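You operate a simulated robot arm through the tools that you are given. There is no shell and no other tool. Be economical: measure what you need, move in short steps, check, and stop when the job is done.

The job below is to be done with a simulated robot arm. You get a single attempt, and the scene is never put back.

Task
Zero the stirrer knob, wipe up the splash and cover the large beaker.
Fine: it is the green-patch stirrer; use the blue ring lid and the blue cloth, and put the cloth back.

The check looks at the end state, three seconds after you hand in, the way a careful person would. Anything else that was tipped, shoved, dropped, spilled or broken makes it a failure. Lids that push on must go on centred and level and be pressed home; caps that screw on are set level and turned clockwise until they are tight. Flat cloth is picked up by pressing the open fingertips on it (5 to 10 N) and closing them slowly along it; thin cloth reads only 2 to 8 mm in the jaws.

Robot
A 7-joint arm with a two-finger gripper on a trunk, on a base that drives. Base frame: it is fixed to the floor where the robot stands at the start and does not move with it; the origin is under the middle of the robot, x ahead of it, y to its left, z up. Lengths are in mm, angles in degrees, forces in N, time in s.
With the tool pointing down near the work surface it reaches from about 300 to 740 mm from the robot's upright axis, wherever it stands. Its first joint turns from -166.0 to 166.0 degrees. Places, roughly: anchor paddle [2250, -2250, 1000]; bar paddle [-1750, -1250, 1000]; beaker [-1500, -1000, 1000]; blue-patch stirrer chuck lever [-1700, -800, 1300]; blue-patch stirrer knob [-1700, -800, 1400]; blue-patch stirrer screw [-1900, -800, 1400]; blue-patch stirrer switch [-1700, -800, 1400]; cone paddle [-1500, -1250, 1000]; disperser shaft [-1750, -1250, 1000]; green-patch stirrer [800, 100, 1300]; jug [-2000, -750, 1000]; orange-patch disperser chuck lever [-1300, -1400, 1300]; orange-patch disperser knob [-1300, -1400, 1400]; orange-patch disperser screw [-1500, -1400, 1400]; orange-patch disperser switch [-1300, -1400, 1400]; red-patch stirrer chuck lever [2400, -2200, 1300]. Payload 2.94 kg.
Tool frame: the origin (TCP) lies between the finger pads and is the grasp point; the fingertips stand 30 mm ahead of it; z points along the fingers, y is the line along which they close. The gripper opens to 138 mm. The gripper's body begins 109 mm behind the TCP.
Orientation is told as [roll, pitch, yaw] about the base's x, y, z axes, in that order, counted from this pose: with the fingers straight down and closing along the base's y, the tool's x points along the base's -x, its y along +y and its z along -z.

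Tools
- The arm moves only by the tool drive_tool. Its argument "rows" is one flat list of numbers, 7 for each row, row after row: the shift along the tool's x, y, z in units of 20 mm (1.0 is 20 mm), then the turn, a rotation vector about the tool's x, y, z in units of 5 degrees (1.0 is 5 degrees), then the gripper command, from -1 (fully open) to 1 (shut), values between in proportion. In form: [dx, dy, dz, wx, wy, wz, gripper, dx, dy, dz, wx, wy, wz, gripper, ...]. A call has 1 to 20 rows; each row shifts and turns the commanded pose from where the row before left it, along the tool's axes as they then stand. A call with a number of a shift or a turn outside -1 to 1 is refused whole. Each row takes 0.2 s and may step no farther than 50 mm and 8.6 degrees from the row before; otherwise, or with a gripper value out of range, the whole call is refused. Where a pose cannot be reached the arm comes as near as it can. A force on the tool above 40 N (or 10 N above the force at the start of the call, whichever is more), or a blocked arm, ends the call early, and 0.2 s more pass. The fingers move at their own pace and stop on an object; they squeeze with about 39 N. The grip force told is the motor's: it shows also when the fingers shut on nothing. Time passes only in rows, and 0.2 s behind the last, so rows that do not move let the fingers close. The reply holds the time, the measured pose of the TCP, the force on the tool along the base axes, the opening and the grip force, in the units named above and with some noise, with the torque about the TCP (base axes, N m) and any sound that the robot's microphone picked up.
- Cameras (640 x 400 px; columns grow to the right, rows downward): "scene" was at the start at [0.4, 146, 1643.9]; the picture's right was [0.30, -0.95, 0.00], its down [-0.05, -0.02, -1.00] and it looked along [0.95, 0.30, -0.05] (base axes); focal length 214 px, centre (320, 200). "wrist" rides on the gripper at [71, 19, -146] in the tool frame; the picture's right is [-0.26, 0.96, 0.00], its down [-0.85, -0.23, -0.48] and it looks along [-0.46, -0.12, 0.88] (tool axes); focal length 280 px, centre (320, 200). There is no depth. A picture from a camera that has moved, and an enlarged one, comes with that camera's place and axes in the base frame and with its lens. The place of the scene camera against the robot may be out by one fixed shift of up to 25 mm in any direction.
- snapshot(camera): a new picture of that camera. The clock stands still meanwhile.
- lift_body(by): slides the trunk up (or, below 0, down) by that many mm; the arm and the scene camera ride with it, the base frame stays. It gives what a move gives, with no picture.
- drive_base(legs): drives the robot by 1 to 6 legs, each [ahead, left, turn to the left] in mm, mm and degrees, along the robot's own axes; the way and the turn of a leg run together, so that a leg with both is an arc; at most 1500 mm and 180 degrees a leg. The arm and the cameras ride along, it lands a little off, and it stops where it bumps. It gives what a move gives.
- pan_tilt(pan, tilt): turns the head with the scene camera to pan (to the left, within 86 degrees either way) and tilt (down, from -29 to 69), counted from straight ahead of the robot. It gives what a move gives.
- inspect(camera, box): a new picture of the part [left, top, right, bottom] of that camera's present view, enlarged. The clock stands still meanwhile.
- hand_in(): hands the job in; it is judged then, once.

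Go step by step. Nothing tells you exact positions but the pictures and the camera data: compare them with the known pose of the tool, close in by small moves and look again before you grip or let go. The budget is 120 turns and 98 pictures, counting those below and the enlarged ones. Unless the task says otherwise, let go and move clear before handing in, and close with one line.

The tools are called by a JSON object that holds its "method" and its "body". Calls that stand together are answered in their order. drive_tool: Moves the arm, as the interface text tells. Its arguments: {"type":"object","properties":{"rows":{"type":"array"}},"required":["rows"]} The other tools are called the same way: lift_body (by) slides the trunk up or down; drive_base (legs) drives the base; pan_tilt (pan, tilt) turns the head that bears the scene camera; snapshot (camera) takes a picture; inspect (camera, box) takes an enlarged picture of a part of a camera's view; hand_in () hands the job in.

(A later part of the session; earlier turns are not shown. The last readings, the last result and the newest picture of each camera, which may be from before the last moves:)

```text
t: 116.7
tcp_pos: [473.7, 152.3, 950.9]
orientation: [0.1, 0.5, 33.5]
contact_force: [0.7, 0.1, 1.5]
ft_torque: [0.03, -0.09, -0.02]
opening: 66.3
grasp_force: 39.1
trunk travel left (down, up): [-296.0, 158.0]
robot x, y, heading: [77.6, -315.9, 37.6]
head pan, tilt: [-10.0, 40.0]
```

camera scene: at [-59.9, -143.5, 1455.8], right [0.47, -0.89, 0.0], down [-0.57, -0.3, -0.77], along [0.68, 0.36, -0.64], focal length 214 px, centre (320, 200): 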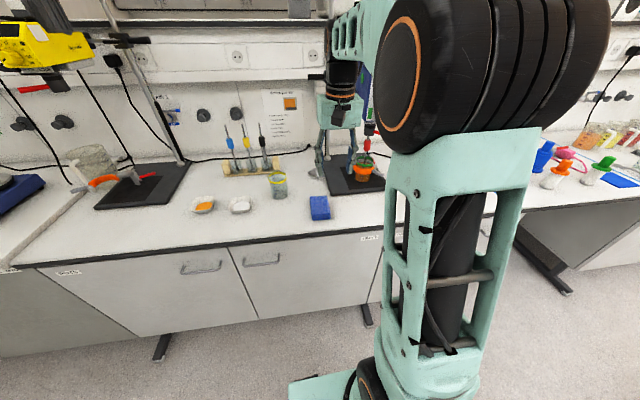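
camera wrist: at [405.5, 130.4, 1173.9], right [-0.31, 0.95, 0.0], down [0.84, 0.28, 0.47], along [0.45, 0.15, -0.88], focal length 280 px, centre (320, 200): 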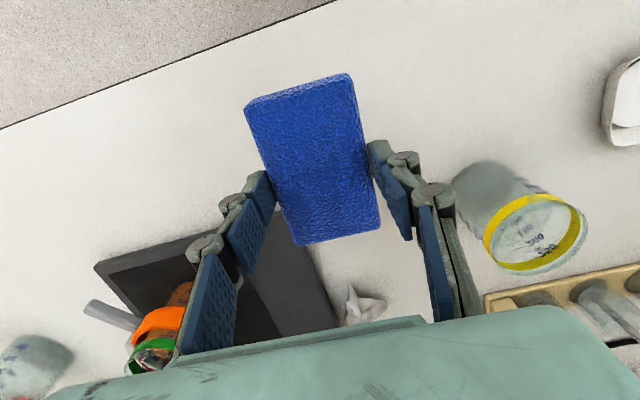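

It's just touching. I'll open slowly and lift away.

{"method": "drive_tool", "body": {"rows": [0, 0, 0.05, 0, 0, 0, 0, 0, 0, 0, 0, 0, 0, -0.3, 0, 0, 0, 0, 0, 0, -0.5, 0, 0, 0, 0, 0, 0, -0.6, 0, 0, -1, 0, 0, 0, -0.6, 0, 0, -1, 0, 0, 0, -0.6, 0, 0, -1, 0, 0, 0, -0.6, 0, 0, -1, 0, 0, 0, -0.6, 0, 0, -1, 0, 0, 0, -0.6, 0, 0, -1, 0, 0, 0, -0.6]}}

{"method": "snapshot", "body": {"camera": "wrist"}}

```text
t: 118.9
tcp_pos: [472.7, 153.7, 1070.9]
orientation: [0.0, 0.6, 33.5]
contact_force: [-0.5, 0.6, 0.2]
ft_torque: [-0.03, 0.01, -0.01]
opening: 110.4
grasp_force: 0.0
trunk travel left (down, up): [-296.0, 158.0]
robot x, y, heading: [77.5, -321.2, 37.6]
head pan, tilt: [-10.0, 40.0]
```

```text
37 pictures are left
camera wrist: at [405.5, 130.0, 1215.8], right [-0.31, 0.95, 0.0], down [0.84, 0.28, 0.47], along [0.45, 0.15, -0.88], focal length 280 px, centre (320, 200)
```

wrist: 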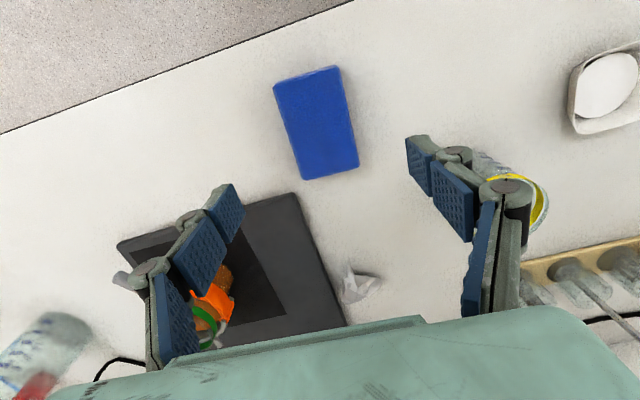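

The cloth is back in place. Next is the lid: its ring is near (921,-312), with the handle pointing towards me; the big beaker is near (936,-152). I'll tuck the arm and drive over there.

{"method": "drive_tool", "body": {"rows": [0.7, -0.8, 0, 0, 0, 0, -0.6, 0.7, -0.8, 0, 0, 0, 0, -0.6, 0.7, -0.8, 0, 0, 0, 0, -0.6, 0.7, -0.8, 0, 0, 0, 0, -0.3, 0.7, -0.8, 0, 0, 0, 0, -0.3, 0.7, -0.8, 0, 0, 0, 0, -0.3, 0.7, -0.8, -0.3, 0, 0, 0, -0.3, 0.7, -0.9, -0.3, 0, 0, 0, -0.3]}}

{"method": "drive_base", "body": {"legs": [[0, -480, 0], [140, 0, 0]]}}

{"method": "snapshot", "body": {"camera": "wrist"}}

{"method": "snapshot", "body": {"camera": "scene"}}

```text
t: 120.7
tcp_pos: [452.3, -17.3, 1082.4]
orientation: [0.2, 0.4, 33.5]
contact_force: [-0.1, 0.4, -0.3]
ft_torque: [-0.02, -0.05, -0.01]
opening: 89.7
grasp_force: 0.1
trunk travel left (down, up): [-296.0, 158.0]
robot x, y, heading: [81.3, -314.8, 37.8]
head pan, tilt: [-10.0, 40.0]
```

```text
t: 126.4
tcp_pos: [864.9, -320.3, 1082.5]
orientation: [0.1, 0.5, 33.1]
contact_force: [0.7, -1.2, -0.7]
ft_torque: [-0.01, 0.02, -0.01]
opening: 89.7
grasp_force: 0.1
trunk travel left (down, up): [-296.0, 158.0]
robot x, y, heading: [488.7, -618.5, 37.1]
head pan, tilt: [-10.0, 40.0]
```

```text
36 pictures are left
camera wrist: at [796.6, -342.8, 1227.8], right [-0.31, 0.95, 0.0], down [0.84, 0.27, 0.47], along [0.45, 0.14, -0.88], focal length 280 px, centre (320, 200)
```

wrist: 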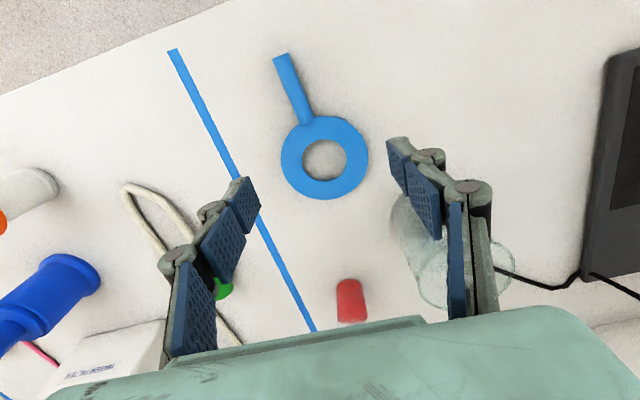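

```text
35 pictures are left
camera scene: at [414.1, -536.4, 1455.8], right [0.46, -0.89, 0.0], down [-0.57, -0.3, -0.77], along [0.68, 0.35, -0.64], focal length 214 px, centre (320, 200)
```

scene: 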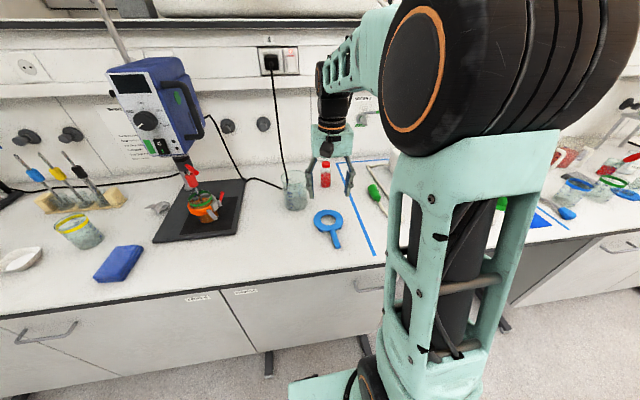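

The lid handle runs along about 40°. I'll move over the handle and descend part way.

{"method": "drive_tool", "body": {"rows": [0, 0, 0, 0, 0, -0.7, 0.1, 0, 0, 0, 0, 0, -0.7, 0.1, 0.95, -0.39, 0, 0, 0, 0, 0.1, 0.95, -0.39, 0, 0, 0, 0, 0.1, 0, 0, 1, 0, 0, 0, 0.1, 0, 0, 1, 0, 0, 0, 0.1, 0, 0, 1, 0, 0, 0, 0.1, 0, 0, 1, 0, 0, 0, 0.1, 0, 0, 1, 0, 0, 0, 0.1, 0, 0, 0.8, 0, 0, 0, 0.1]}}

{"method": "snapshot", "body": {"camera": "wrist"}}

```text
t: 128.6
tcp_pos: [845.1, -358.0, 966.8]
orientation: [0.1, 0.4, 40.0]
contact_force: [0.0, -1.2, 0.0]
ft_torque: [0.0, 0.0, 0.01]
opening: 62.1
grasp_force: 0.1
trunk travel left (down, up): [-296.0, 158.0]
robot x, y, heading: [487.8, -612.3, 37.5]
head pan, tilt: [-10.0, 40.0]
```

```text
34 pictures are left
camera wrist: at [779.6, -389.0, 1112.5], right [-0.42, 0.91, 0.0], down [0.8, 0.37, 0.47], along [0.43, 0.2, -0.88], focal length 280 px, centre (320, 200)
```

wrist: 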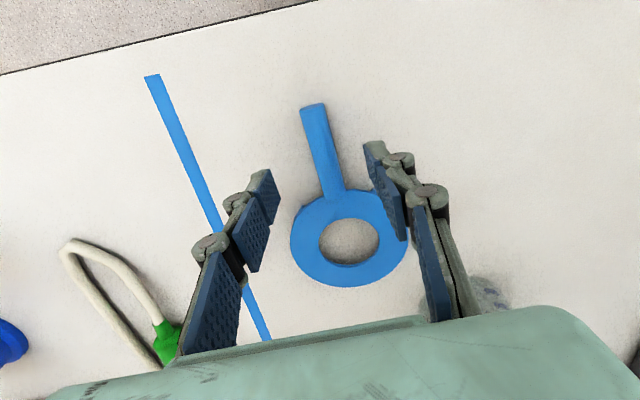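

{"method": "drive_tool", "body": {"rows": [-0.4, 0.12, 0, 0, 0, 0, 0.1, 0, 0, 0.8, 0, 0, 0, 0.1, 0, 0, 0.6, 0, 0, 0, 0.1, 0, 0, 0.25, 0, 0, 0, 0.3, 0, 0, 0, 0, 0, 0, 0.3]}}

{"method": "inspect", "body": {"camera": "wrist", "box": [200, 80, 480, 300]}}

```text
t: 129.8
tcp_pos: [850.2, -351.2, 934.0]
orientation: [0.0, 0.5, 40.1]
contact_force: [-0.4, -0.6, 0.0]
ft_torque: [0.0, -0.02, 0.01]
opening: 48.3
grasp_force: 0.1
trunk travel left (down, up): [-296.0, 158.0]
robot x, y, heading: [491.7, -617.0, 37.3]
head pan, tilt: [-10.0, 40.0]
```

```text
1.82 times, centred on (340, 190) of wrist
camera zoom: at [785.0, -381.7, 1079.0], right [-0.42, 0.91, 0.0], down [0.8, 0.37, 0.47], along [0.42, 0.2, -0.88], focal length 510 px, centre (284, 218)
```

zoom: 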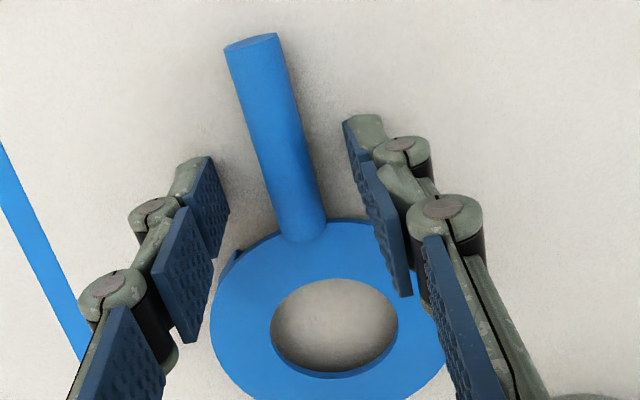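

Fingers straddle the handle near its root; I'll shift back a few mm and close.

{"method": "drive_tool", "body": {"rows": [0.4, 0.05, 0, 0, 0, 0, 0.3, 0, 0, 0, 0, 0, 0, 0.5, 0, 0, 0, 0, 0, 0, 0.65, 0, 0, 0, 0, 0, 0, 0.8, 0, 0, 0, 0, 0, 0, 0.85]}}

{"method": "inspect", "body": {"camera": "wrist", "box": [200, 80, 480, 300]}}

```text
t: 131.0
tcp_pos: [842.0, -354.6, 933.7]
orientation: [0.1, 0.4, 40.1]
contact_force: [-0.3, -0.6, 0.4]
ft_torque: [0.01, 0.03, 0.02]
opening: 16.5
grasp_force: 38.7
trunk travel left (down, up): [-296.0, 158.0]
robot x, y, heading: [490.6, -617.1, 37.2]
head pan, tilt: [-10.0, 40.0]
```

```text
1.82 times, centred on (340, 190) of wrist
camera zoom: at [777.6, -385.8, 1078.6], right [-0.42, 0.91, 0.0], down [0.8, 0.37, 0.47], along [0.43, 0.2, -0.88], focal length 510 px, centre (284, 218)
```

zoom: 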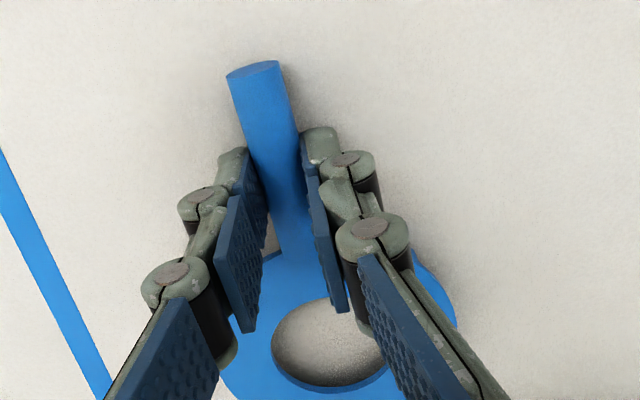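

Gripped (16.5 mm). I'll lift it and look.

{"method": "drive_tool", "body": {"rows": [0, 0, -0.5, 0, 0, 0, 0.85, 0, 0, -0.5, 0, 0, 0, 0.85, 0, 0, -1, 0, 0, 0, 0.85, 0, 0, -1, 0, 0, 0, 0.85, 0, 0, -1, 0, 0, 0, 0.85, 0, 0, -1, 0, 0, 0, 0.85, 0, 0, -1, 0, 0, 0, 0.85, 0, 0, -1, 0, 0, 0, 0.85, 0, 0, -1, 0, 0, 0, 0.85]}}

{"method": "snapshot", "body": {"camera": "wrist"}}

{"method": "inspect", "body": {"camera": "scene", "box": [230, 80, 420, 260]}}

```text
t: 133.0
tcp_pos: [842.7, -354.6, 1095.4]
orientation: [0.0, 0.4, 40.1]
contact_force: [0.5, 0.3, -0.3]
ft_torque: [-0.03, 0.07, -0.01]
opening: 16.3
grasp_force: 39.5
trunk travel left (down, up): [-296.0, 158.0]
robot x, y, heading: [487.1, -616.9, 37.6]
head pan, tilt: [-10.0, 40.0]
```

```text
31 pictures are left
camera wrist: at [778.8, -384.8, 1239.5], right [-0.42, 0.91, 0.0], down [0.8, 0.37, 0.47], along [0.42, 0.2, -0.88], focal length 280 px, centre (320, 200)
```

wrist: 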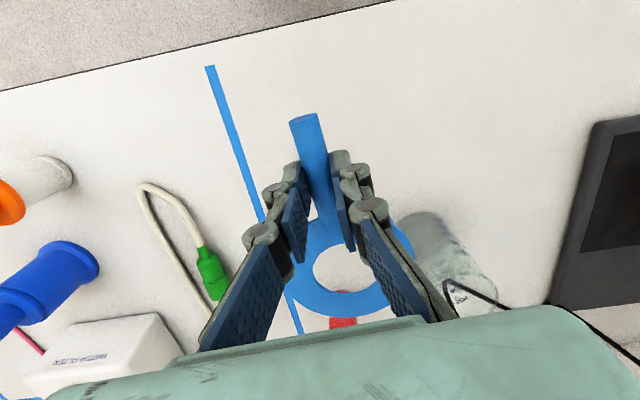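

```text
2.22 times, centred on (325, 170) of scene
camera zoom: at [413.8, -536.6, 1455.8], right [0.46, -0.89, 0.0], down [-0.57, -0.3, -0.77], along [0.68, 0.35, -0.64], focal length 477 px, centre (309, 267)
```

zoom: 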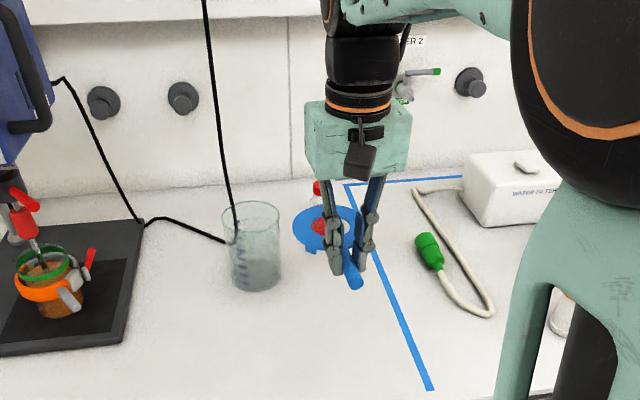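

The lid is held level. I'll move forward so the beaker's rim comes into clear view, and measure it.

{"method": "drive_tool", "body": {"rows": [-1, -0.2, 0, 0, 0, 0, 0.85, -1, -0.2, 0, 0, 0, 0, 0.85, -1, -0.2, 0, 0, 0, 0, 0.85, -1, -0.2, 0, 0, 0, 0, 0.85]}}

{"method": "snapshot", "body": {"camera": "wrist"}}

```text
t: 134.0
tcp_pos: [916.0, -312.9, 1093.2]
orientation: [0.1, 0.6, 40.1]
contact_force: [0.1, 0.8, -0.5]
ft_torque: [-0.01, -0.01, -0.01]
opening: 16.7
grasp_force: 38.6
trunk travel left (down, up): [-296.0, 158.0]
robot x, y, heading: [492.6, -615.0, 37.5]
head pan, tilt: [-10.0, 40.0]
```

```text
29 pictures are left
camera wrist: at [850.8, -344.5, 1238.9], right [-0.42, 0.91, 0.0], down [0.8, 0.37, 0.47], along [0.42, 0.2, -0.88], focal length 280 px, centre (320, 200)
```

wrist: 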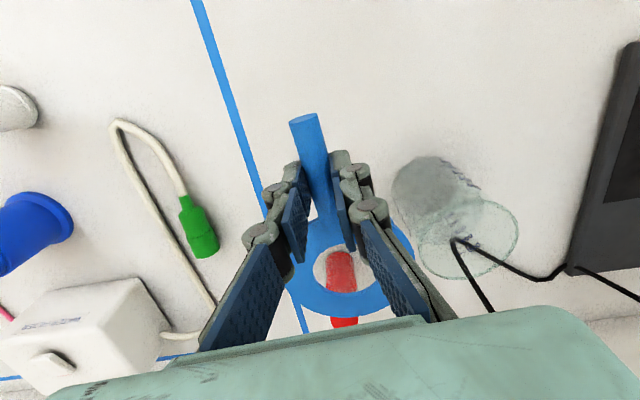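

{"method": "inspect", "body": {"camera": "wrist", "box": [370, 140, 540, 300]}}

```text
2.50 times, centred on (455, 220) of wrist
camera zoom: at [850.8, -344.5, 1238.9], right [-0.42, 0.91, 0.0], down [0.8, 0.37, 0.47], along [0.42, 0.2, -0.88], focal length 701 px, centre (-18, 150)
```

zoom: 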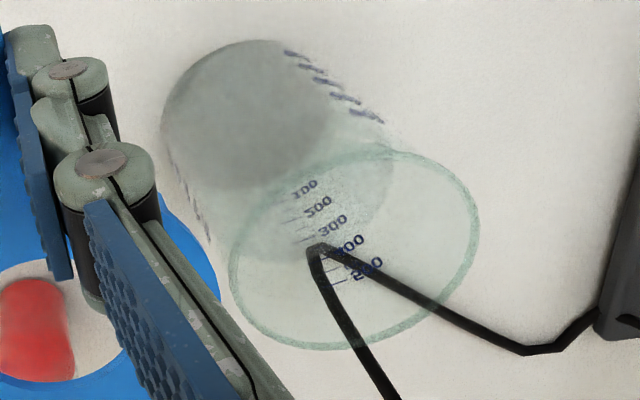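

{"method": "inspect", "body": {"camera": "wrist", "box": [260, 190, 430, 335]}}

```text
2.76 times, centred on (345, 262) of wrist
camera zoom: at [850.8, -344.5, 1238.9], right [-0.42, 0.91, 0.0], down [0.8, 0.37, 0.47], along [0.42, 0.2, -0.88], focal length 774 px, centre (251, 28)
```

zoom: 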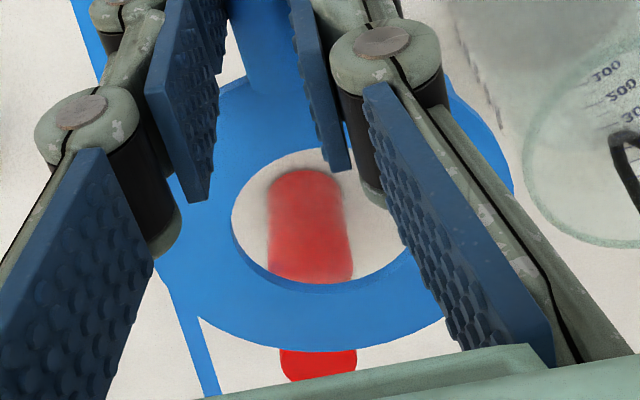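

From the views: rim centre about (941.5,-142.5), rim z≈1013; lid ring centre sits 92 mm ahead of the TCP with its underside about 45 mm below it. I'll move the lid over the beaker, 35 mm clear.

{"method": "drive_tool", "body": {"rows": [-0.31, 0.965, 0, 0, 0, 0, 0.85, -0.31, 0.965, 0, 0, 0, 0, 0.85, -0.31, 0.965, 0, 0, 0, 0, 0.85, -0.31, 0.965, 0, 0, 0, 0, 0.85, -0.31, 0.965, 0, 0, 0, 0, 0.85, -0.31, 0.965, 0, 0, 0, 0, 0.85, 0, 0, 0, 0, 0, 0, 0.85]}}

{"method": "snapshot", "body": {"camera": "wrist"}}

{"method": "inspect", "body": {"camera": "scene", "box": [240, 120, 360, 240]}}

```text
t: 135.6
tcp_pos: [870.0, -202.6, 1092.6]
orientation: [0.0, 0.5, 40.2]
contact_force: [0.0, -0.7, -1.3]
ft_torque: [-0.05, 0.03, -0.01]
opening: 16.4
grasp_force: 38.6
trunk travel left (down, up): [-296.0, 158.0]
robot x, y, heading: [491.1, -617.6, 37.2]
head pan, tilt: [-10.0, 40.0]
```

```text
26 pictures are left
camera wrist: at [805.4, -233.1, 1237.7], right [-0.42, 0.91, 0.0], down [0.8, 0.37, 0.47], along [0.43, 0.2, -0.88], focal length 280 px, centre (320, 200)
```

wrist: 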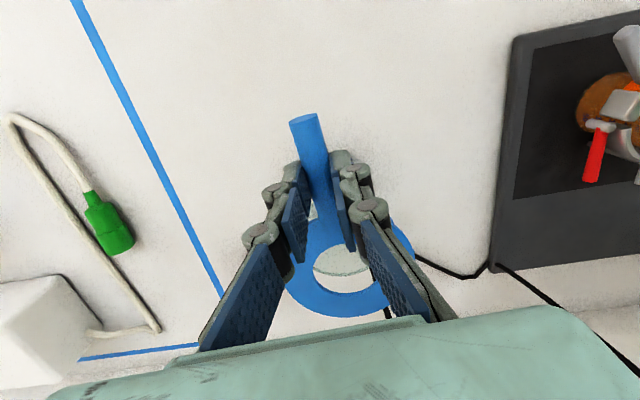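

```text
3.33 times, centred on (300, 180) of scene
camera zoom: at [413.8, -536.5, 1455.8], right [0.46, -0.89, 0.0], down [-0.57, -0.3, -0.77], along [0.68, 0.35, -0.64], focal length 715 px, centre (387, 267)
```

zoom: 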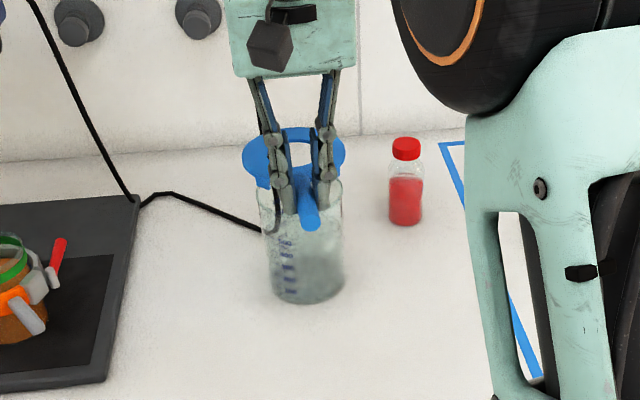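

Lateral alignment looks good in the scene view. I'll lower until the lid is just above the rim and check again.

{"method": "drive_tool", "body": {"rows": [0, 0, 0.5, 0, 0, 0, 0.85, 0, 0, 0.5, 0, 0, 0, 0.85, 0, 0, 0.25, 0, 0, 0, 0.85, 0, 0, 0, 0, 0, 0, 0.85]}}

{"method": "inspect", "body": {"camera": "wrist", "box": [260, 190, 460, 335]}}

{"method": "inspect", "body": {"camera": "scene", "box": [260, 135, 350, 225]}}

```text
t: 136.6
tcp_pos: [868.9, -202.4, 1067.9]
orientation: [0.1, 0.4, 40.1]
contact_force: [-0.4, -0.9, -1.1]
ft_torque: [-0.02, 0.03, 0.01]
opening: 16.5
grasp_force: 38.8
trunk travel left (down, up): [-296.0, 158.0]
robot x, y, heading: [488.0, -619.3, 37.2]
head pan, tilt: [-10.0, 40.0]
```

```text
2.76 times, centred on (360, 262) of wrist
camera zoom: at [804.0, -232.9, 1212.7], right [-0.42, 0.91, 0.0], down [0.8, 0.37, 0.47], along [0.43, 0.2, -0.88], focal length 774 px, centre (210, 28)
```

zoom: 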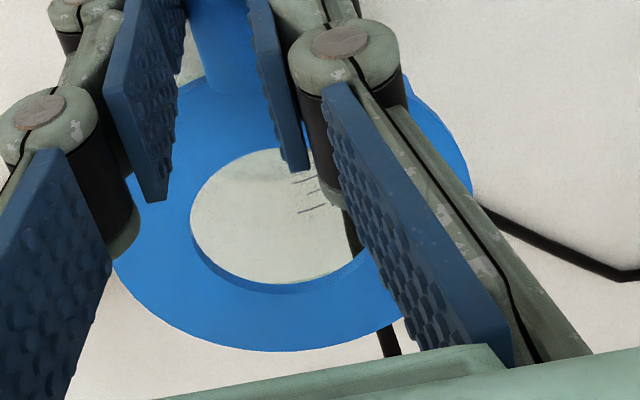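

```text
4.44 times, centred on (305, 180) of scene
camera zoom: at [413.9, -536.5, 1455.8], right [0.46, -0.89, 0.0], down [-0.57, -0.3, -0.77], along [0.68, 0.35, -0.64], focal length 953 px, centre (387, 289)
```

zoom: 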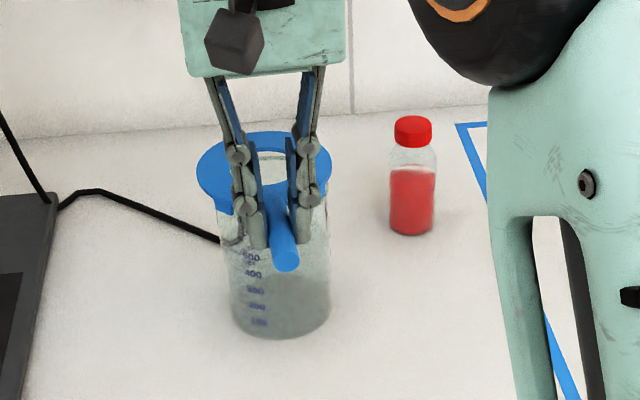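

The scene view suggests the lid is about 3 mm left and 2 mm short; I'll correct and lower gently until contact.

{"method": "drive_tool", "body": {"rows": [-0.1, -0.17, 0, 0, 0, 0, 0.85, 0, 0, 0.15, 0, 0, 0, 0.85, 0, 0, 0.15, 0, 0, 0, 0.85, 0, 0, 0, 0, 0, 0, 0.85]}}

{"method": "drive_tool", "body": {"rows": [0, 0, 0.12, 0, 0, 0, 0.85, 0, 0, 0, 0, 0, 0, 0.85]}}

{"method": "drive_tool", "body": {"rows": [0, 0, 0.12, 0, 0, 0, 0.85, 0, 0, 0, 0, 0, 0, 0.85]}}

```text
t: 137.6
tcp_pos: [870.5, -204.5, 1060.8]
orientation: [0.2, 0.5, 40.0]
contact_force: [-0.2, 1.1, -0.9]
ft_torque: [-0.05, 0.03, 0.02]
opening: 16.3
grasp_force: 38.9
trunk travel left (down, up): [-296.0, 158.0]
robot x, y, heading: [489.7, -620.8, 37.2]
head pan, tilt: [-10.0, 40.0]
```

```text
t: 138.2
tcp_pos: [871.4, -203.4, 1058.3]
orientation: [0.1, 0.5, 40.1]
contact_force: [0.2, -0.3, -0.7]
ft_torque: [-0.01, 0.01, -0.02]
opening: 16.2
grasp_force: 38.9
trunk travel left (down, up): [-296.0, 158.0]
robot x, y, heading: [491.6, -618.1, 37.2]
head pan, tilt: [-10.0, 40.0]
```

```text
t: 138.8
tcp_pos: [872.0, -204.2, 1057.9]
orientation: [0.1, 0.3, 40.1]
contact_force: [-0.4, 0.9, 4.7]
ft_torque: [0.3, -0.48, 0.17]
opening: 16.3
grasp_force: 39.1
trunk travel left (down, up): [-296.0, 158.0]
robot x, y, heading: [490.6, -618.7, 37.3]
head pan, tilt: [-10.0, 40.0]
```

Contact at the expected rim height. I'll look before pressing.

{"method": "inspect", "body": {"camera": "scene", "box": [260, 135, 350, 225]}}

{"method": "inspect", "body": {"camera": "wrist", "box": [260, 190, 460, 335]}}

```text
4.44 times, centred on (305, 180) of scene
camera zoom: at [413.3, -536.9, 1455.9], right [0.46, -0.89, 0.0], down [-0.57, -0.29, -0.77], along [0.68, 0.35, -0.64], focal length 953 px, centre (387, 289)
```

zoom: 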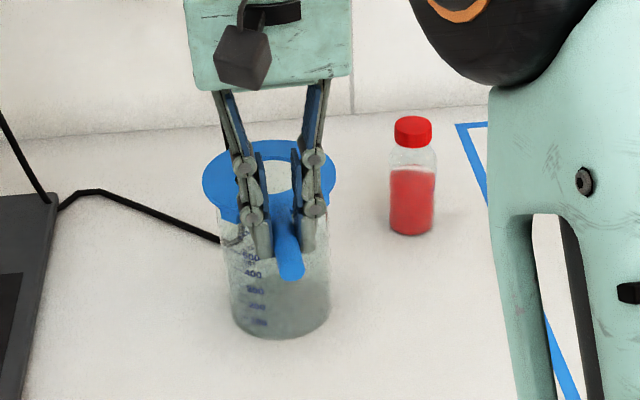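

```text
2.76 times, centred on (360, 262) of wrist
camera zoom: at [807.0, -234.9, 1202.8], right [-0.42, 0.91, 0.0], down [0.8, 0.37, 0.47], along [0.43, 0.2, -0.88], focal length 774 px, centre (210, 28)
```

zoom: 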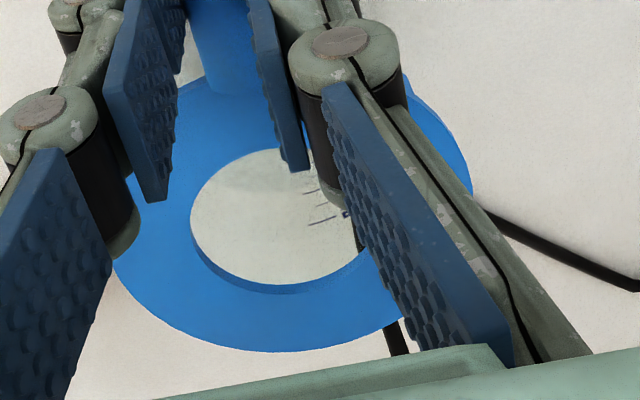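

{"method": "inspect", "body": {"camera": "scene", "box": [275, 140, 320, 185]}}

```text
8.89 times, centred on (298, 162) of scene
camera zoom: at [413.3, -536.9, 1455.9], right [0.46, -0.89, 0.0], down [-0.57, -0.29, -0.77], along [0.68, 0.35, -0.64], focal length 1906 px, centre (520, 533)
```

zoom: 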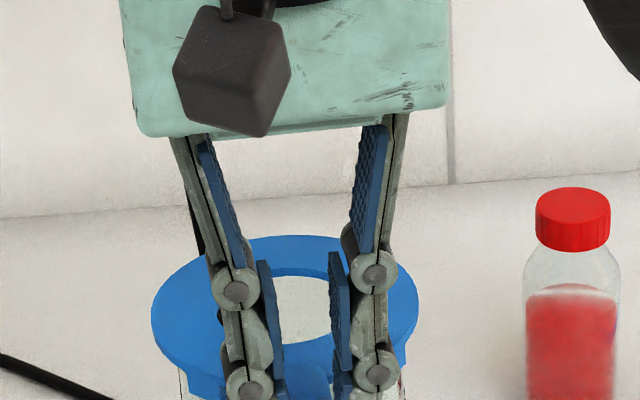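

The lid has an outer skirt, so the far-right first contact means it must go a bit farther and to the right. I'll slide in small steps under light pressure and watch for a drop.

{"method": "drive_tool", "body": {"rows": [-0.1, -0.05, 0, 0, 0, 0, 0.85, 0, 0, 0, 0, 0, 0, 0.85]}}

{"method": "drive_tool", "body": {"rows": [0, 0, 0.1, 0, 0, 0, 0.85, 0, 0, 0, 0, 0, 0, 0.85]}}

```text
t: 139.4
tcp_pos: [874.4, -205.0, 1056.0]
orientation: [0.0, 0.6, 40.1]
contact_force: [0.0, -0.4, -1.2]
ft_torque: [0.01, 0.0, 0.01]
opening: 16.6
grasp_force: 38.8
trunk travel left (down, up): [-296.0, 158.0]
robot x, y, heading: [489.6, -617.9, 37.3]
head pan, tilt: [-10.0, 40.0]
```

```text
t: 140.0
tcp_pos: [874.3, -203.9, 1054.6]
orientation: [0.1, 0.5, 40.1]
contact_force: [0.5, 0.2, -0.6]
ft_torque: [-0.08, -0.01, -0.01]
opening: 16.4
grasp_force: 38.9
trunk travel left (down, up): [-296.0, 158.0]
robot x, y, heading: [490.1, -618.0, 37.1]
head pan, tilt: [-10.0, 40.0]
```

It slipped over the rim. I'll keep lowering gently.

{"method": "drive_tool", "body": {"rows": [0, 0, 0.1, 0, 0, 0, 0.85, 0, 0, 0, 0, 0, 0, 0.85]}}

{"method": "drive_tool", "body": {"rows": [0, 0, 0.1, 0, 0, 0, 0.85, 0, 0, 0, 0, 0, 0, 0.85]}}

{"method": "drive_tool", "body": {"rows": [0, 0, 0.1, 0, 0, 0, 0.85, 0, 0, 0, 0, 0, 0, 0.85]}}

```text
t: 140.6
tcp_pos: [874.5, -203.1, 1054.0]
orientation: [0.2, 0.4, 40.2]
contact_force: [0.0, 0.0, -0.6]
ft_torque: [-0.02, 0.02, -0.01]
opening: 16.3
grasp_force: 39.0
trunk travel left (down, up): [-296.0, 158.0]
robot x, y, heading: [490.6, -621.8, 37.2]
head pan, tilt: [-10.0, 40.0]
```

```text
t: 141.2
tcp_pos: [873.3, -203.5, 1050.4]
orientation: [0.1, 0.4, 40.0]
contact_force: [0.6, -0.6, -0.5]
ft_torque: [-0.01, 0.04, 0.03]
opening: 16.5
grasp_force: 38.7
trunk travel left (down, up): [-296.0, 158.0]
robot x, y, heading: [485.7, -622.3, 37.5]
head pan, tilt: [-10.0, 40.0]
```

```text
t: 141.8
tcp_pos: [874.0, -202.2, 1049.5]
orientation: [0.1, 0.4, 40.1]
contact_force: [0.3, 0.4, 0.0]
ft_torque: [-0.01, 0.02, 0.03]
opening: 16.4
grasp_force: 38.7
trunk travel left (down, up): [-296.0, 158.0]
robot x, y, heading: [492.1, -615.4, 37.3]
head pan, tilt: [-10.0, 40.0]
```

{"method": "drive_tool", "body": {"rows": [0, 0, 0.1, 0, 0, 0, 0.85, 0, 0, 0, 0, 0, 0, 0.85]}}

{"method": "drive_tool", "body": {"rows": [0, 0, 0.1, 0, 0, 0, 0.85, 0, 0, 0, 0, 0, 0, 0.85]}}

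{"method": "inspect", "body": {"camera": "scene", "box": [260, 135, 350, 225]}}

```text
t: 142.4
tcp_pos: [874.9, -203.3, 1046.6]
orientation: [0.0, 0.3, 40.1]
contact_force: [-0.3, 1.0, 4.4]
ft_torque: [0.2, -0.11, -0.01]
opening: 16.3
grasp_force: 39.0
trunk travel left (down, up): [-296.0, 158.0]
robot x, y, heading: [492.5, -618.1, 37.1]
head pan, tilt: [-10.0, 40.0]
```

```text
t: 143.0
tcp_pos: [873.5, -203.4, 1047.0]
orientation: [0.2, 0.0, 40.0]
contact_force: [0.7, 3.2, 19.6]
ft_torque: [0.56, -0.56, 0.03]
opening: 16.4
grasp_force: 39.0
trunk travel left (down, up): [-296.0, 158.0]
robot x, y, heading: [487.3, -615.1, 37.4]
head pan, tilt: [-10.0, 40.0]
```

```text
4.44 times, centred on (305, 180) of scene
camera zoom: at [412.5, -537.9, 1456.0], right [0.46, -0.89, 0.0], down [-0.57, -0.29, -0.77], along [0.68, 0.35, -0.64], focal length 953 px, centre (387, 289)
```

zoom: 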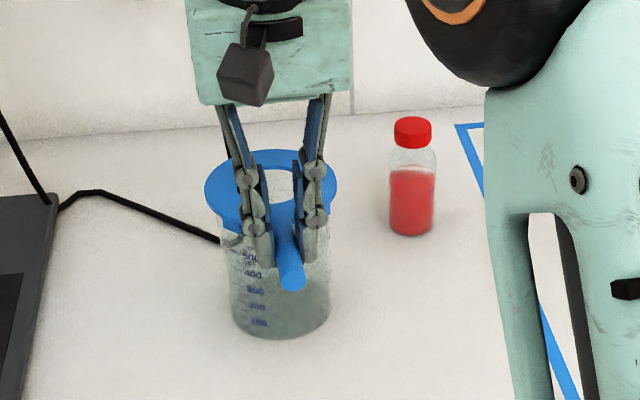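

The lid is seated 11 mm down over the rim on the near side. I'll ease off, let go of the handle, and then press on the ring itself.

{"method": "drive_tool", "body": {"rows": [0, 0, -0.12, 0, 0, 0, 0.85, 0, 0, 0, 0, 0, 0, 0.6, 0, 0, 0, 0, 0, 0, 0.4, 0, 0, 0, 0, 0, 0, 0.2, 0, 0, 0, 0, 0, 0, 0.1, 0, 0, -1, 0, 0, 0, 0.1, 0, 0, -1, 0, 0, 0, 0.1, 0, 0, -1, 0, 0, 0, 0.1, 0, 0, -1, 0, 0, 0, 0.1]}}

{"method": "inspect", "body": {"camera": "scene", "box": [260, 135, 350, 225]}}

{"method": "snapshot", "body": {"camera": "wrist"}}

```text
t: 145.0
tcp_pos: [874.0, -202.7, 1127.6]
orientation: [0.0, 0.4, 40.2]
contact_force: [-0.6, -0.3, 0.9]
ft_torque: [0.0, 0.0, 0.0]
opening: 62.4
grasp_force: 0.1
trunk travel left (down, up): [-296.0, 158.0]
robot x, y, heading: [492.4, -619.9, 37.1]
head pan, tilt: [-10.0, 40.0]
```

```text
4.44 times, centred on (305, 180) of scene
camera zoom: at [413.8, -536.6, 1455.8], right [0.46, -0.89, 0.0], down [-0.57, -0.3, -0.77], along [0.68, 0.35, -0.64], focal length 953 px, centre (387, 289)
```

zoom: 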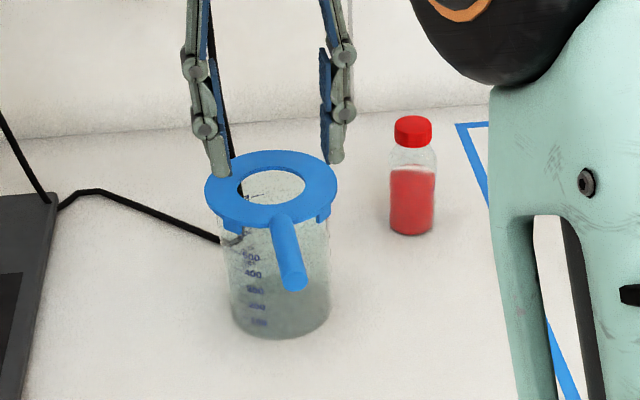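

```text
17 pictures are left
camera wrist: at [809.2, -233.1, 1273.3], right [-0.42, 0.91, 0.0], down [0.8, 0.37, 0.47], along [0.42, 0.2, -0.88], focal length 280 px, centre (320, 200)
```

wrist: 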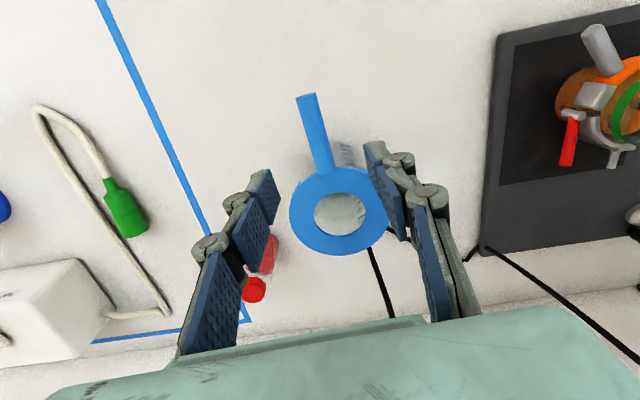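

The lid sits level on the beaker. I'll move the open fingers over the ring's centre (fingertips on the annulus) to press it home.

{"method": "drive_tool", "body": {"rows": [-0.92, -0.015, 0, 0, 0, 0, -0.05, -0.92, -0.015, 0, 0, 0, 0, -0.05, -0.92, -0.015, 0, 0, 0, 0, -0.05, -0.92, -0.015, 0, 0, 0, 0, -0.05, -0.92, -0.015, 0, 0, 0, 0, -0.05, 0, 0, 0.9, 0, 0, 0, -0.05, 0, 0, 0.9, 0, 0, 0, -0.05, 0, 0, 0.9, 0, 0, 0, -0.05, 0, 0, 0, 0, 0, 0, -0.05]}}

{"method": "snapshot", "body": {"camera": "wrist"}}

{"method": "inspect", "body": {"camera": "scene", "box": [260, 135, 350, 225]}}

```text
t: 147.0
tcp_pos: [943.9, -144.3, 1074.2]
orientation: [0.1, 0.3, 40.1]
contact_force: [-0.4, -0.5, 0.4]
ft_torque: [0.0, 0.02, 0.07]
opening: 72.1
grasp_force: 0.1
trunk travel left (down, up): [-296.0, 158.0]
robot x, y, heading: [491.2, -616.9, 37.2]
head pan, tilt: [-10.0, 40.0]
```

```text
16 pictures are left
camera wrist: at [880.5, -175.0, 1219.0], right [-0.42, 0.91, 0.0], down [0.8, 0.37, 0.47], along [0.43, 0.2, -0.88], focal length 280 px, centre (320, 200)
```

wrist: 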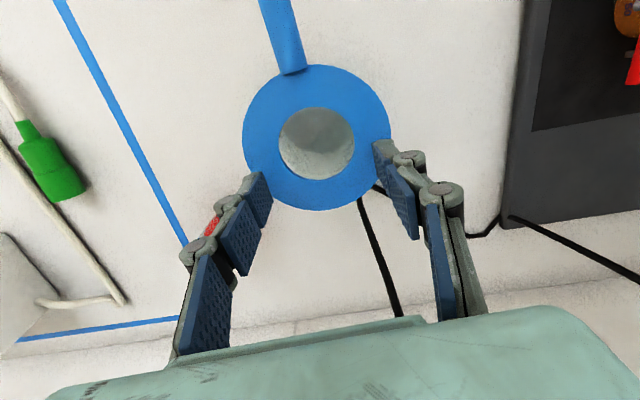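

```text
4.44 times, centred on (305, 180) of scene
camera zoom: at [413.8, -536.6, 1455.8], right [0.46, -0.89, 0.0], down [-0.57, -0.3, -0.77], along [0.68, 0.35, -0.64], focal length 953 px, centre (387, 289)
```

zoom: 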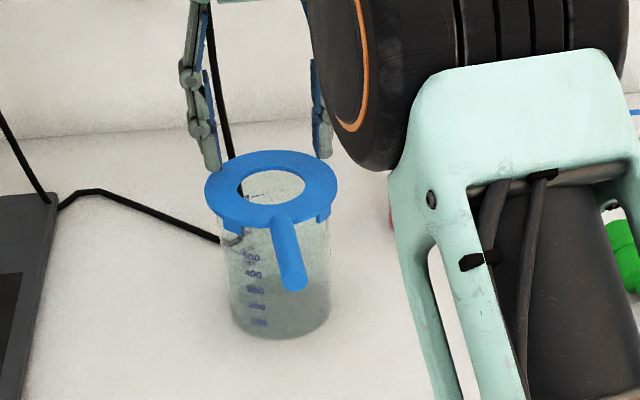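

The ring centre is about 9 mm nearer than the finger midpoint; I'll correct and lower until contact.

{"method": "drive_tool", "body": {"rows": [0.48, -0.13, 0, 0, 0, 0, -0.05, 0, 0, 0.4, 0, 0, 0, -0.05, 0, 0, 0.2, 0, 0, 0, -0.05, 0, 0, 0, 0, 0, 0, -0.05]}}

{"method": "snapshot", "body": {"camera": "wrist"}}

```text
t: 148.0
tcp_pos: [939.3, -152.6, 1061.5]
orientation: [0.0, 0.4, 40.0]
contact_force: [-0.4, 0.3, 0.0]
ft_torque: [-0.02, 0.01, 0.03]
opening: 72.5
grasp_force: 0.0
trunk travel left (down, up): [-296.0, 158.0]
robot x, y, heading: [490.3, -619.3, 37.4]
head pan, tilt: [-10.0, 40.0]
```

```text
14 pictures are left
camera wrist: at [874.4, -183.3, 1207.0], right [-0.42, 0.91, 0.0], down [0.8, 0.37, 0.47], along [0.43, 0.2, -0.88], focal length 280 px, centre (320, 200)
```

wrist: 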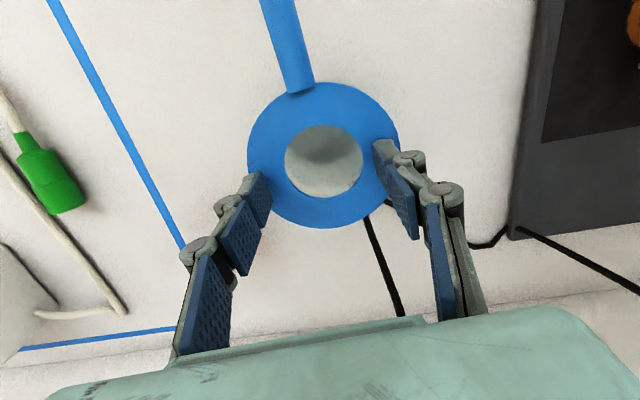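

The fingertips straddle the ring's centre well. Pressing down in small steps.

{"method": "drive_tool", "body": {"rows": [0, 0, 0.15, 0, 0, 0, -0.05, 0, 0, 0.1, 0, 0, 0, -0.05, 0, 0, 0, 0, 0, 0, -0.05]}}

{"method": "drive_tool", "body": {"rows": [0, 0, 0.12, 0, 0, 0, -0.05, 0, 0, 0.1, 0, 0, 0, -0.05, 0, 0, 0, 0, 0, 0, -0.05]}}

```text
t: 148.8
tcp_pos: [939.3, -153.8, 1057.4]
orientation: [0.0, 0.3, 40.0]
contact_force: [0.3, 0.2, 2.6]
ft_torque: [-0.06, -0.06, 0.05]
opening: 72.5
grasp_force: 0.1
trunk travel left (down, up): [-296.0, 158.0]
robot x, y, heading: [485.9, -620.7, 37.2]
head pan, tilt: [-10.0, 40.0]
```

```text
t: 149.6
tcp_pos: [938.8, -153.5, 1058.0]
orientation: [0.2, -0.1, 40.1]
contact_force: [4.8, 4.1, 28.7]
ft_torque: [-0.36, -0.31, 0.13]
opening: 70.1
grasp_force: 12.7
trunk travel left (down, up): [-296.0, 158.0]
robot x, y, heading: [489.4, -615.3, 37.2]
head pan, tilt: [-10.0, 40.0]
```

{"method": "drive_tool", "body": {"rows": [0, 0.15, 0.04, 0, 0, 0, -0.05, 0, 0, 0.03, 0, 0, 0, -0.05, 0, 0, 0, 0, 0, 0, -0.05]}}

{"method": "drive_tool", "body": {"rows": [0, 0, -0.4, 0, 0, 0, -0.05, 0, 0, -0.6, 0, 0, 0, -0.05, 0, 0, -1, 0, 0, 0, -0.05, 1, 0, -1, 0, 0, 0, -0.05, 1, 0, 0, 0, 0, 0, -0.05, 1, 0, 0, 0, 0, 0, -0.05, 1, 0, 0, 0, 0, 0, -0.05, 1, 0, 0, 0, 0, 0, -0.05, 1, 0, 0, 0, 0, 0, -0.05]}}

{"method": "inspect", "body": {"camera": "scene", "box": [260, 145, 340, 225]}}

{"method": "inspect", "body": {"camera": "wrist", "box": [220, 160, 480, 320]}}

```text
t: 150.4
tcp_pos: [937.0, -152.7, 1054.2]
orientation: [0.0, 0.1, 40.0]
contact_force: [8.6, -3.5, 33.0]
ft_torque: [-0.48, -0.5, 0.06]
opening: 73.8
grasp_force: 14.6
trunk travel left (down, up): [-296.0, 158.0]
robot x, y, heading: [492.9, -614.5, 37.6]
head pan, tilt: [-10.0, 40.0]
```

```text
t: 152.4
tcp_pos: [846.2, -229.0, 1112.0]
orientation: [0.1, 0.4, 40.1]
contact_force: [0.0, 0.5, 0.5]
ft_torque: [-0.05, 0.01, 0.02]
opening: 72.6
grasp_force: 0.0
trunk travel left (down, up): [-296.0, 158.0]
robot x, y, heading: [492.3, -615.3, 37.3]
head pan, tilt: [-10.0, 40.0]
```

```text
5.00 times, centred on (300, 185) of scene
camera zoom: at [413.6, -536.8, 1455.8], right [0.46, -0.89, 0.0], down [-0.57, -0.29, -0.77], along [0.68, 0.35, -0.64], focal length 1072 px, centre (420, 275)
```

zoom: 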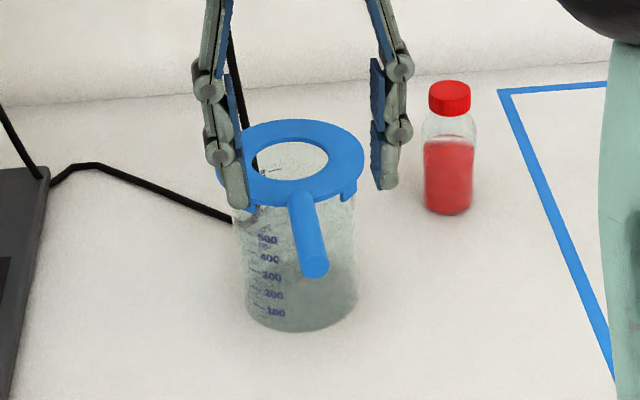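

```text
2.46 times, centred on (350, 240) of wrist
camera zoom: at [782.2, -259.4, 1256.5], right [-0.42, 0.91, 0.0], down [0.8, 0.37, 0.47], along [0.43, 0.2, -0.88], focal length 690 px, centre (246, 102)
```

zoom: 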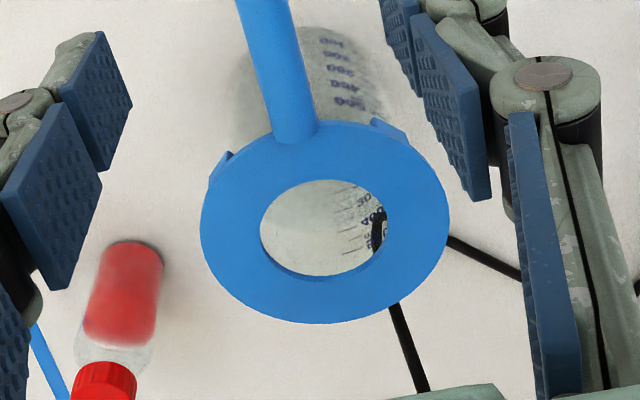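

The lid looks level and centred. To be sure the far side is home too, I'll press the far part of the ring with closed fingertips.

{"method": "drive_tool", "body": {"rows": [-0.9, 0, 0, 0, 0, 0, 1, -0.9, 0, 0, 0, 0, 0, 1, -0.9, 0, 0, 0, 0, 0, 1, -0.9, 0, 0, 0, 0, 0, 1, -0.9, 0, 0, 0, 0, 0, 1, -0.9, 0, 0, 0, 0, 0, 1, -0.9, 0, 0, 0, 0, 0, 1, -0.9, 0, 0, 0, 0, 0, 1, -0.8, 0, 0, 0, 0, 0, 1, 0, 0, 0.9, 0, 0, 0, 1, 0, 0, 0.9, 0, 0, 0, 1, 0, 0, 0, 0, 0, 0, 1]}}

{"method": "snapshot", "body": {"camera": "wrist"}}

```text
t: 155.0
tcp_pos: [958.0, -135.9, 1074.3]
orientation: [0.1, 0.4, 40.1]
contact_force: [0.0, -0.2, -0.6]
ft_torque: [-0.02, -0.01, 0.01]
opening: 0.0
grasp_force: 28.4
out of reach, approached as far as the arm can: row 9
trunk travel left (down, up): [-296.0, 158.0]
robot x, y, heading: [489.1, -617.6, 37.3]
head pan, tilt: [-10.0, 40.0]
```

```text
11 pictures are left
camera wrist: at [892.4, -166.0, 1218.8], right [-0.42, 0.91, 0.0], down [0.8, 0.37, 0.47], along [0.43, 0.2, -0.88], focal length 280 px, centre (320, 200)
```

wrist: 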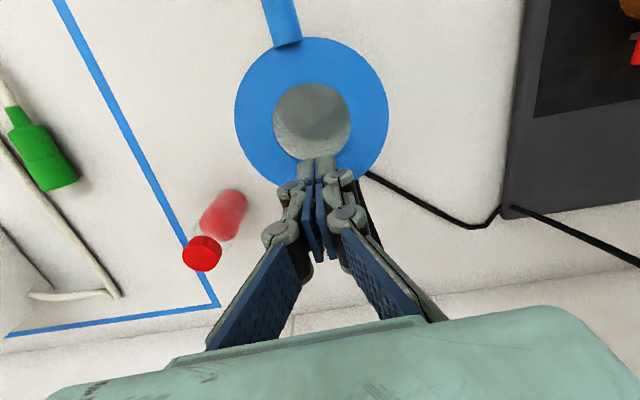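

The fingertips are over the hole's edge and the arm is at its reach limit; I'll bring the base 14 mm ahead and press.

{"method": "drive_base", "body": {"legs": [[14, 0, 0]]}}

{"method": "drive_tool", "body": {"rows": [0, 0, 0.3, 0, 0, 0, 1, 0, 0, 0.2, 0, 0, 0, 1, 0, 0, 0, 0, 0, 0, 1]}}

{"method": "snapshot", "body": {"camera": "wrist"}}

```text
t: 155.8
tcp_pos: [967.9, -128.1, 1073.5]
orientation: [0.1, 0.5, 40.1]
contact_force: [-0.2, 0.1, 0.6]
ft_torque: [-0.02, 0.0, -0.01]
opening: 0.0
grasp_force: 28.2
trunk travel left (down, up): [-296.0, 158.0]
robot x, y, heading: [502.3, -612.1, 37.3]
head pan, tilt: [-10.0, 40.0]
```

```text
t: 156.6
tcp_pos: [968.6, -126.9, 1063.9]
orientation: [0.1, 0.3, 40.1]
contact_force: [0.0, -0.4, 0.2]
ft_torque: [-0.01, 0.0, 0.01]
opening: 0.1
grasp_force: 28.2
trunk travel left (down, up): [-296.0, 158.0]
robot x, y, heading: [501.3, -608.4, 37.4]
head pan, tilt: [-10.0, 40.0]
```

```text
10 pictures are left
camera wrist: at [903.8, -158.0, 1208.6], right [-0.42, 0.91, 0.0], down [0.8, 0.37, 0.47], along [0.43, 0.2, -0.88], focal length 280 px, centre (320, 200)
```

wrist: 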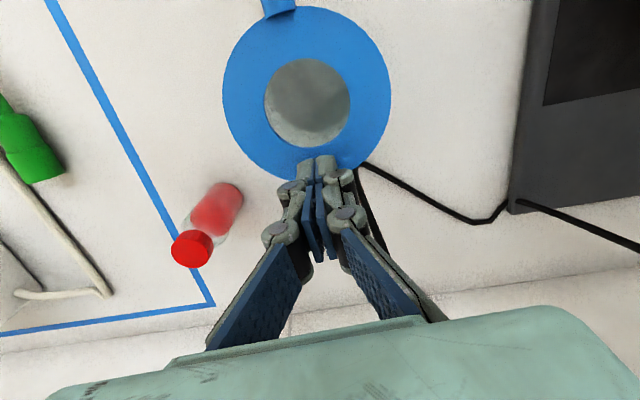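

{"method": "drive_tool", "body": {"rows": [0, 0, 0.2, 0, 0, 0, 1, 0, 0, 0.1, 0, 0, 0, 1, 0, 0, 0, 0, 0, 0, 1]}}

{"method": "drive_tool", "body": {"rows": [0, 0, 0.12, 0, 0, 0, 1, 0, 0, 0, 0, 0, 0, 1]}}

{"method": "drive_tool", "body": {"rows": [0, 0, 0.1, 0, 0, 0, 1, 0, 0, 0, 0, 0, 0, 1]}}

```text
t: 157.3
tcp_pos: [968.2, -125.9, 1056.9]
orientation: [0.2, 0.4, 40.0]
contact_force: [0.1, -0.7, 0.4]
ft_torque: [0.01, -0.02, 0.01]
opening: 0.1
grasp_force: 28.5
trunk travel left (down, up): [-296.0, 158.0]
robot x, y, heading: [503.1, -612.1, 37.3]
head pan, tilt: [-10.0, 40.0]
```

```text
t: 157.9
tcp_pos: [968.6, -126.6, 1055.6]
orientation: [0.1, 0.4, 40.1]
contact_force: [0.7, 0.3, 1.8]
ft_torque: [0.0, -0.01, 0.0]
opening: 5.9
grasp_force: 28.7
trunk travel left (down, up): [-296.0, 158.0]
robot x, y, heading: [504.9, -606.2, 37.4]
head pan, tilt: [-10.0, 40.0]
```

```text
t: 158.6
tcp_pos: [967.3, -127.3, 1055.1]
orientation: [0.2, 0.2, 40.1]
contact_force: [4.1, 3.8, 11.7]
ft_torque: [0.08, -0.08, 0.0]
opening: 5.9
grasp_force: 28.6
trunk travel left (down, up): [-296.0, 158.0]
robot x, y, heading: [501.0, -609.8, 37.5]
head pan, tilt: [-10.0, 40.0]
```

{"method": "drive_tool", "body": {"rows": [0, 0, 0.12, 0, 0, 0, 1, 0, 0, 0, 0, 0, 0, 1]}}

{"method": "drive_tool", "body": {"rows": [0, 0, 0.06, 0, 0, 0, 1, 0, 0, 0, 0, 0, 0, 1]}}

{"method": "drive_tool", "body": {"rows": [0, 0, -0.5, 0, 0, 0, 1, 0, 0, -1, 0, 0, 0, 1, 0, 0, -1, 0, 0, 0, 0.5, 1, 0, -0.5, 0, 0, 0, 0.5, 1, 0, 0, 0, 0, 0, 0.5, 1, 0, 0, 0, 0, 0, 0.5, 1, 0, 0, 0, 0, 0, 0.5, 1, 0, 0, 0, 0, 0, 0.5, 1, 0, 0, 0, 0, 0, 0.5, 1, 0, 0, 0, 0, 0, 0.5, 1, 0, 0, 0, 0, 0, 0.5, 1, 0, 0, 0, 0, 0, 0.5]}}

{"method": "snapshot", "body": {"camera": "wrist"}}

{"method": "inspect", "body": {"camera": "scene", "box": [230, 135, 330, 235]}}

```text
t: 159.2
tcp_pos: [967.9, -128.1, 1055.2]
orientation: [0.2, -0.1, 40.1]
contact_force: [7.4, 6.6, 28.2]
ft_torque: [0.14, -0.15, -0.02]
opening: 5.8
grasp_force: 28.1
trunk travel left (down, up): [-296.0, 158.0]
robot x, y, heading: [500.2, -608.4, 37.2]
head pan, tilt: [-10.0, 40.0]
```

```text
t: 159.8
tcp_pos: [967.3, -127.6, 1054.8]
orientation: [0.2, -0.1, 40.1]
contact_force: [8.2, 7.9, 34.1]
ft_torque: [0.1, -0.11, -0.02]
opening: 5.9
grasp_force: 28.7
trunk travel left (down, up): [-296.0, 158.0]
robot x, y, heading: [501.2, -609.5, 37.5]
head pan, tilt: [-10.0, 40.0]
```

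```text
t: 162.3
tcp_pos: [830.8, -243.2, 1111.5]
orientation: [0.1, 0.4, 40.1]
contact_force: [-0.7, -0.6, 0.1]
ft_torque: [0.01, -0.01, -0.02]
opening: 34.4
grasp_force: 0.1
trunk travel left (down, up): [-296.0, 158.0]
robot x, y, heading: [503.7, -609.2, 37.1]
head pan, tilt: [-10.0, 40.0]
```

```text
9 pictures are left
camera wrist: at [766.0, -273.3, 1257.0], right [-0.42, 0.91, 0.0], down [0.8, 0.37, 0.47], along [0.43, 0.2, -0.88], focal length 280 px, centre (320, 200)
```

wrist: 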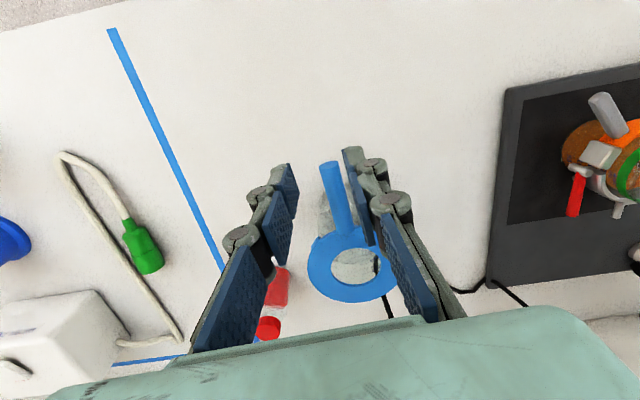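

```text
4.00 times, centred on (280, 185) of scene
camera zoom: at [424.7, -528.3, 1455.8], right [0.46, -0.89, 0.0], down [-0.57, -0.29, -0.77], along [0.68, 0.35, -0.64], focal length 858 px, centre (480, 260)
```

zoom: 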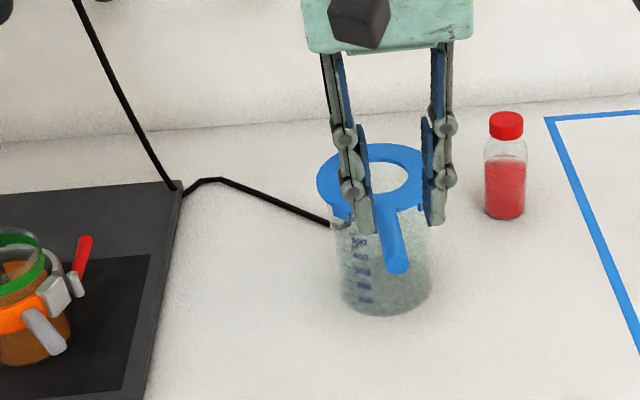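

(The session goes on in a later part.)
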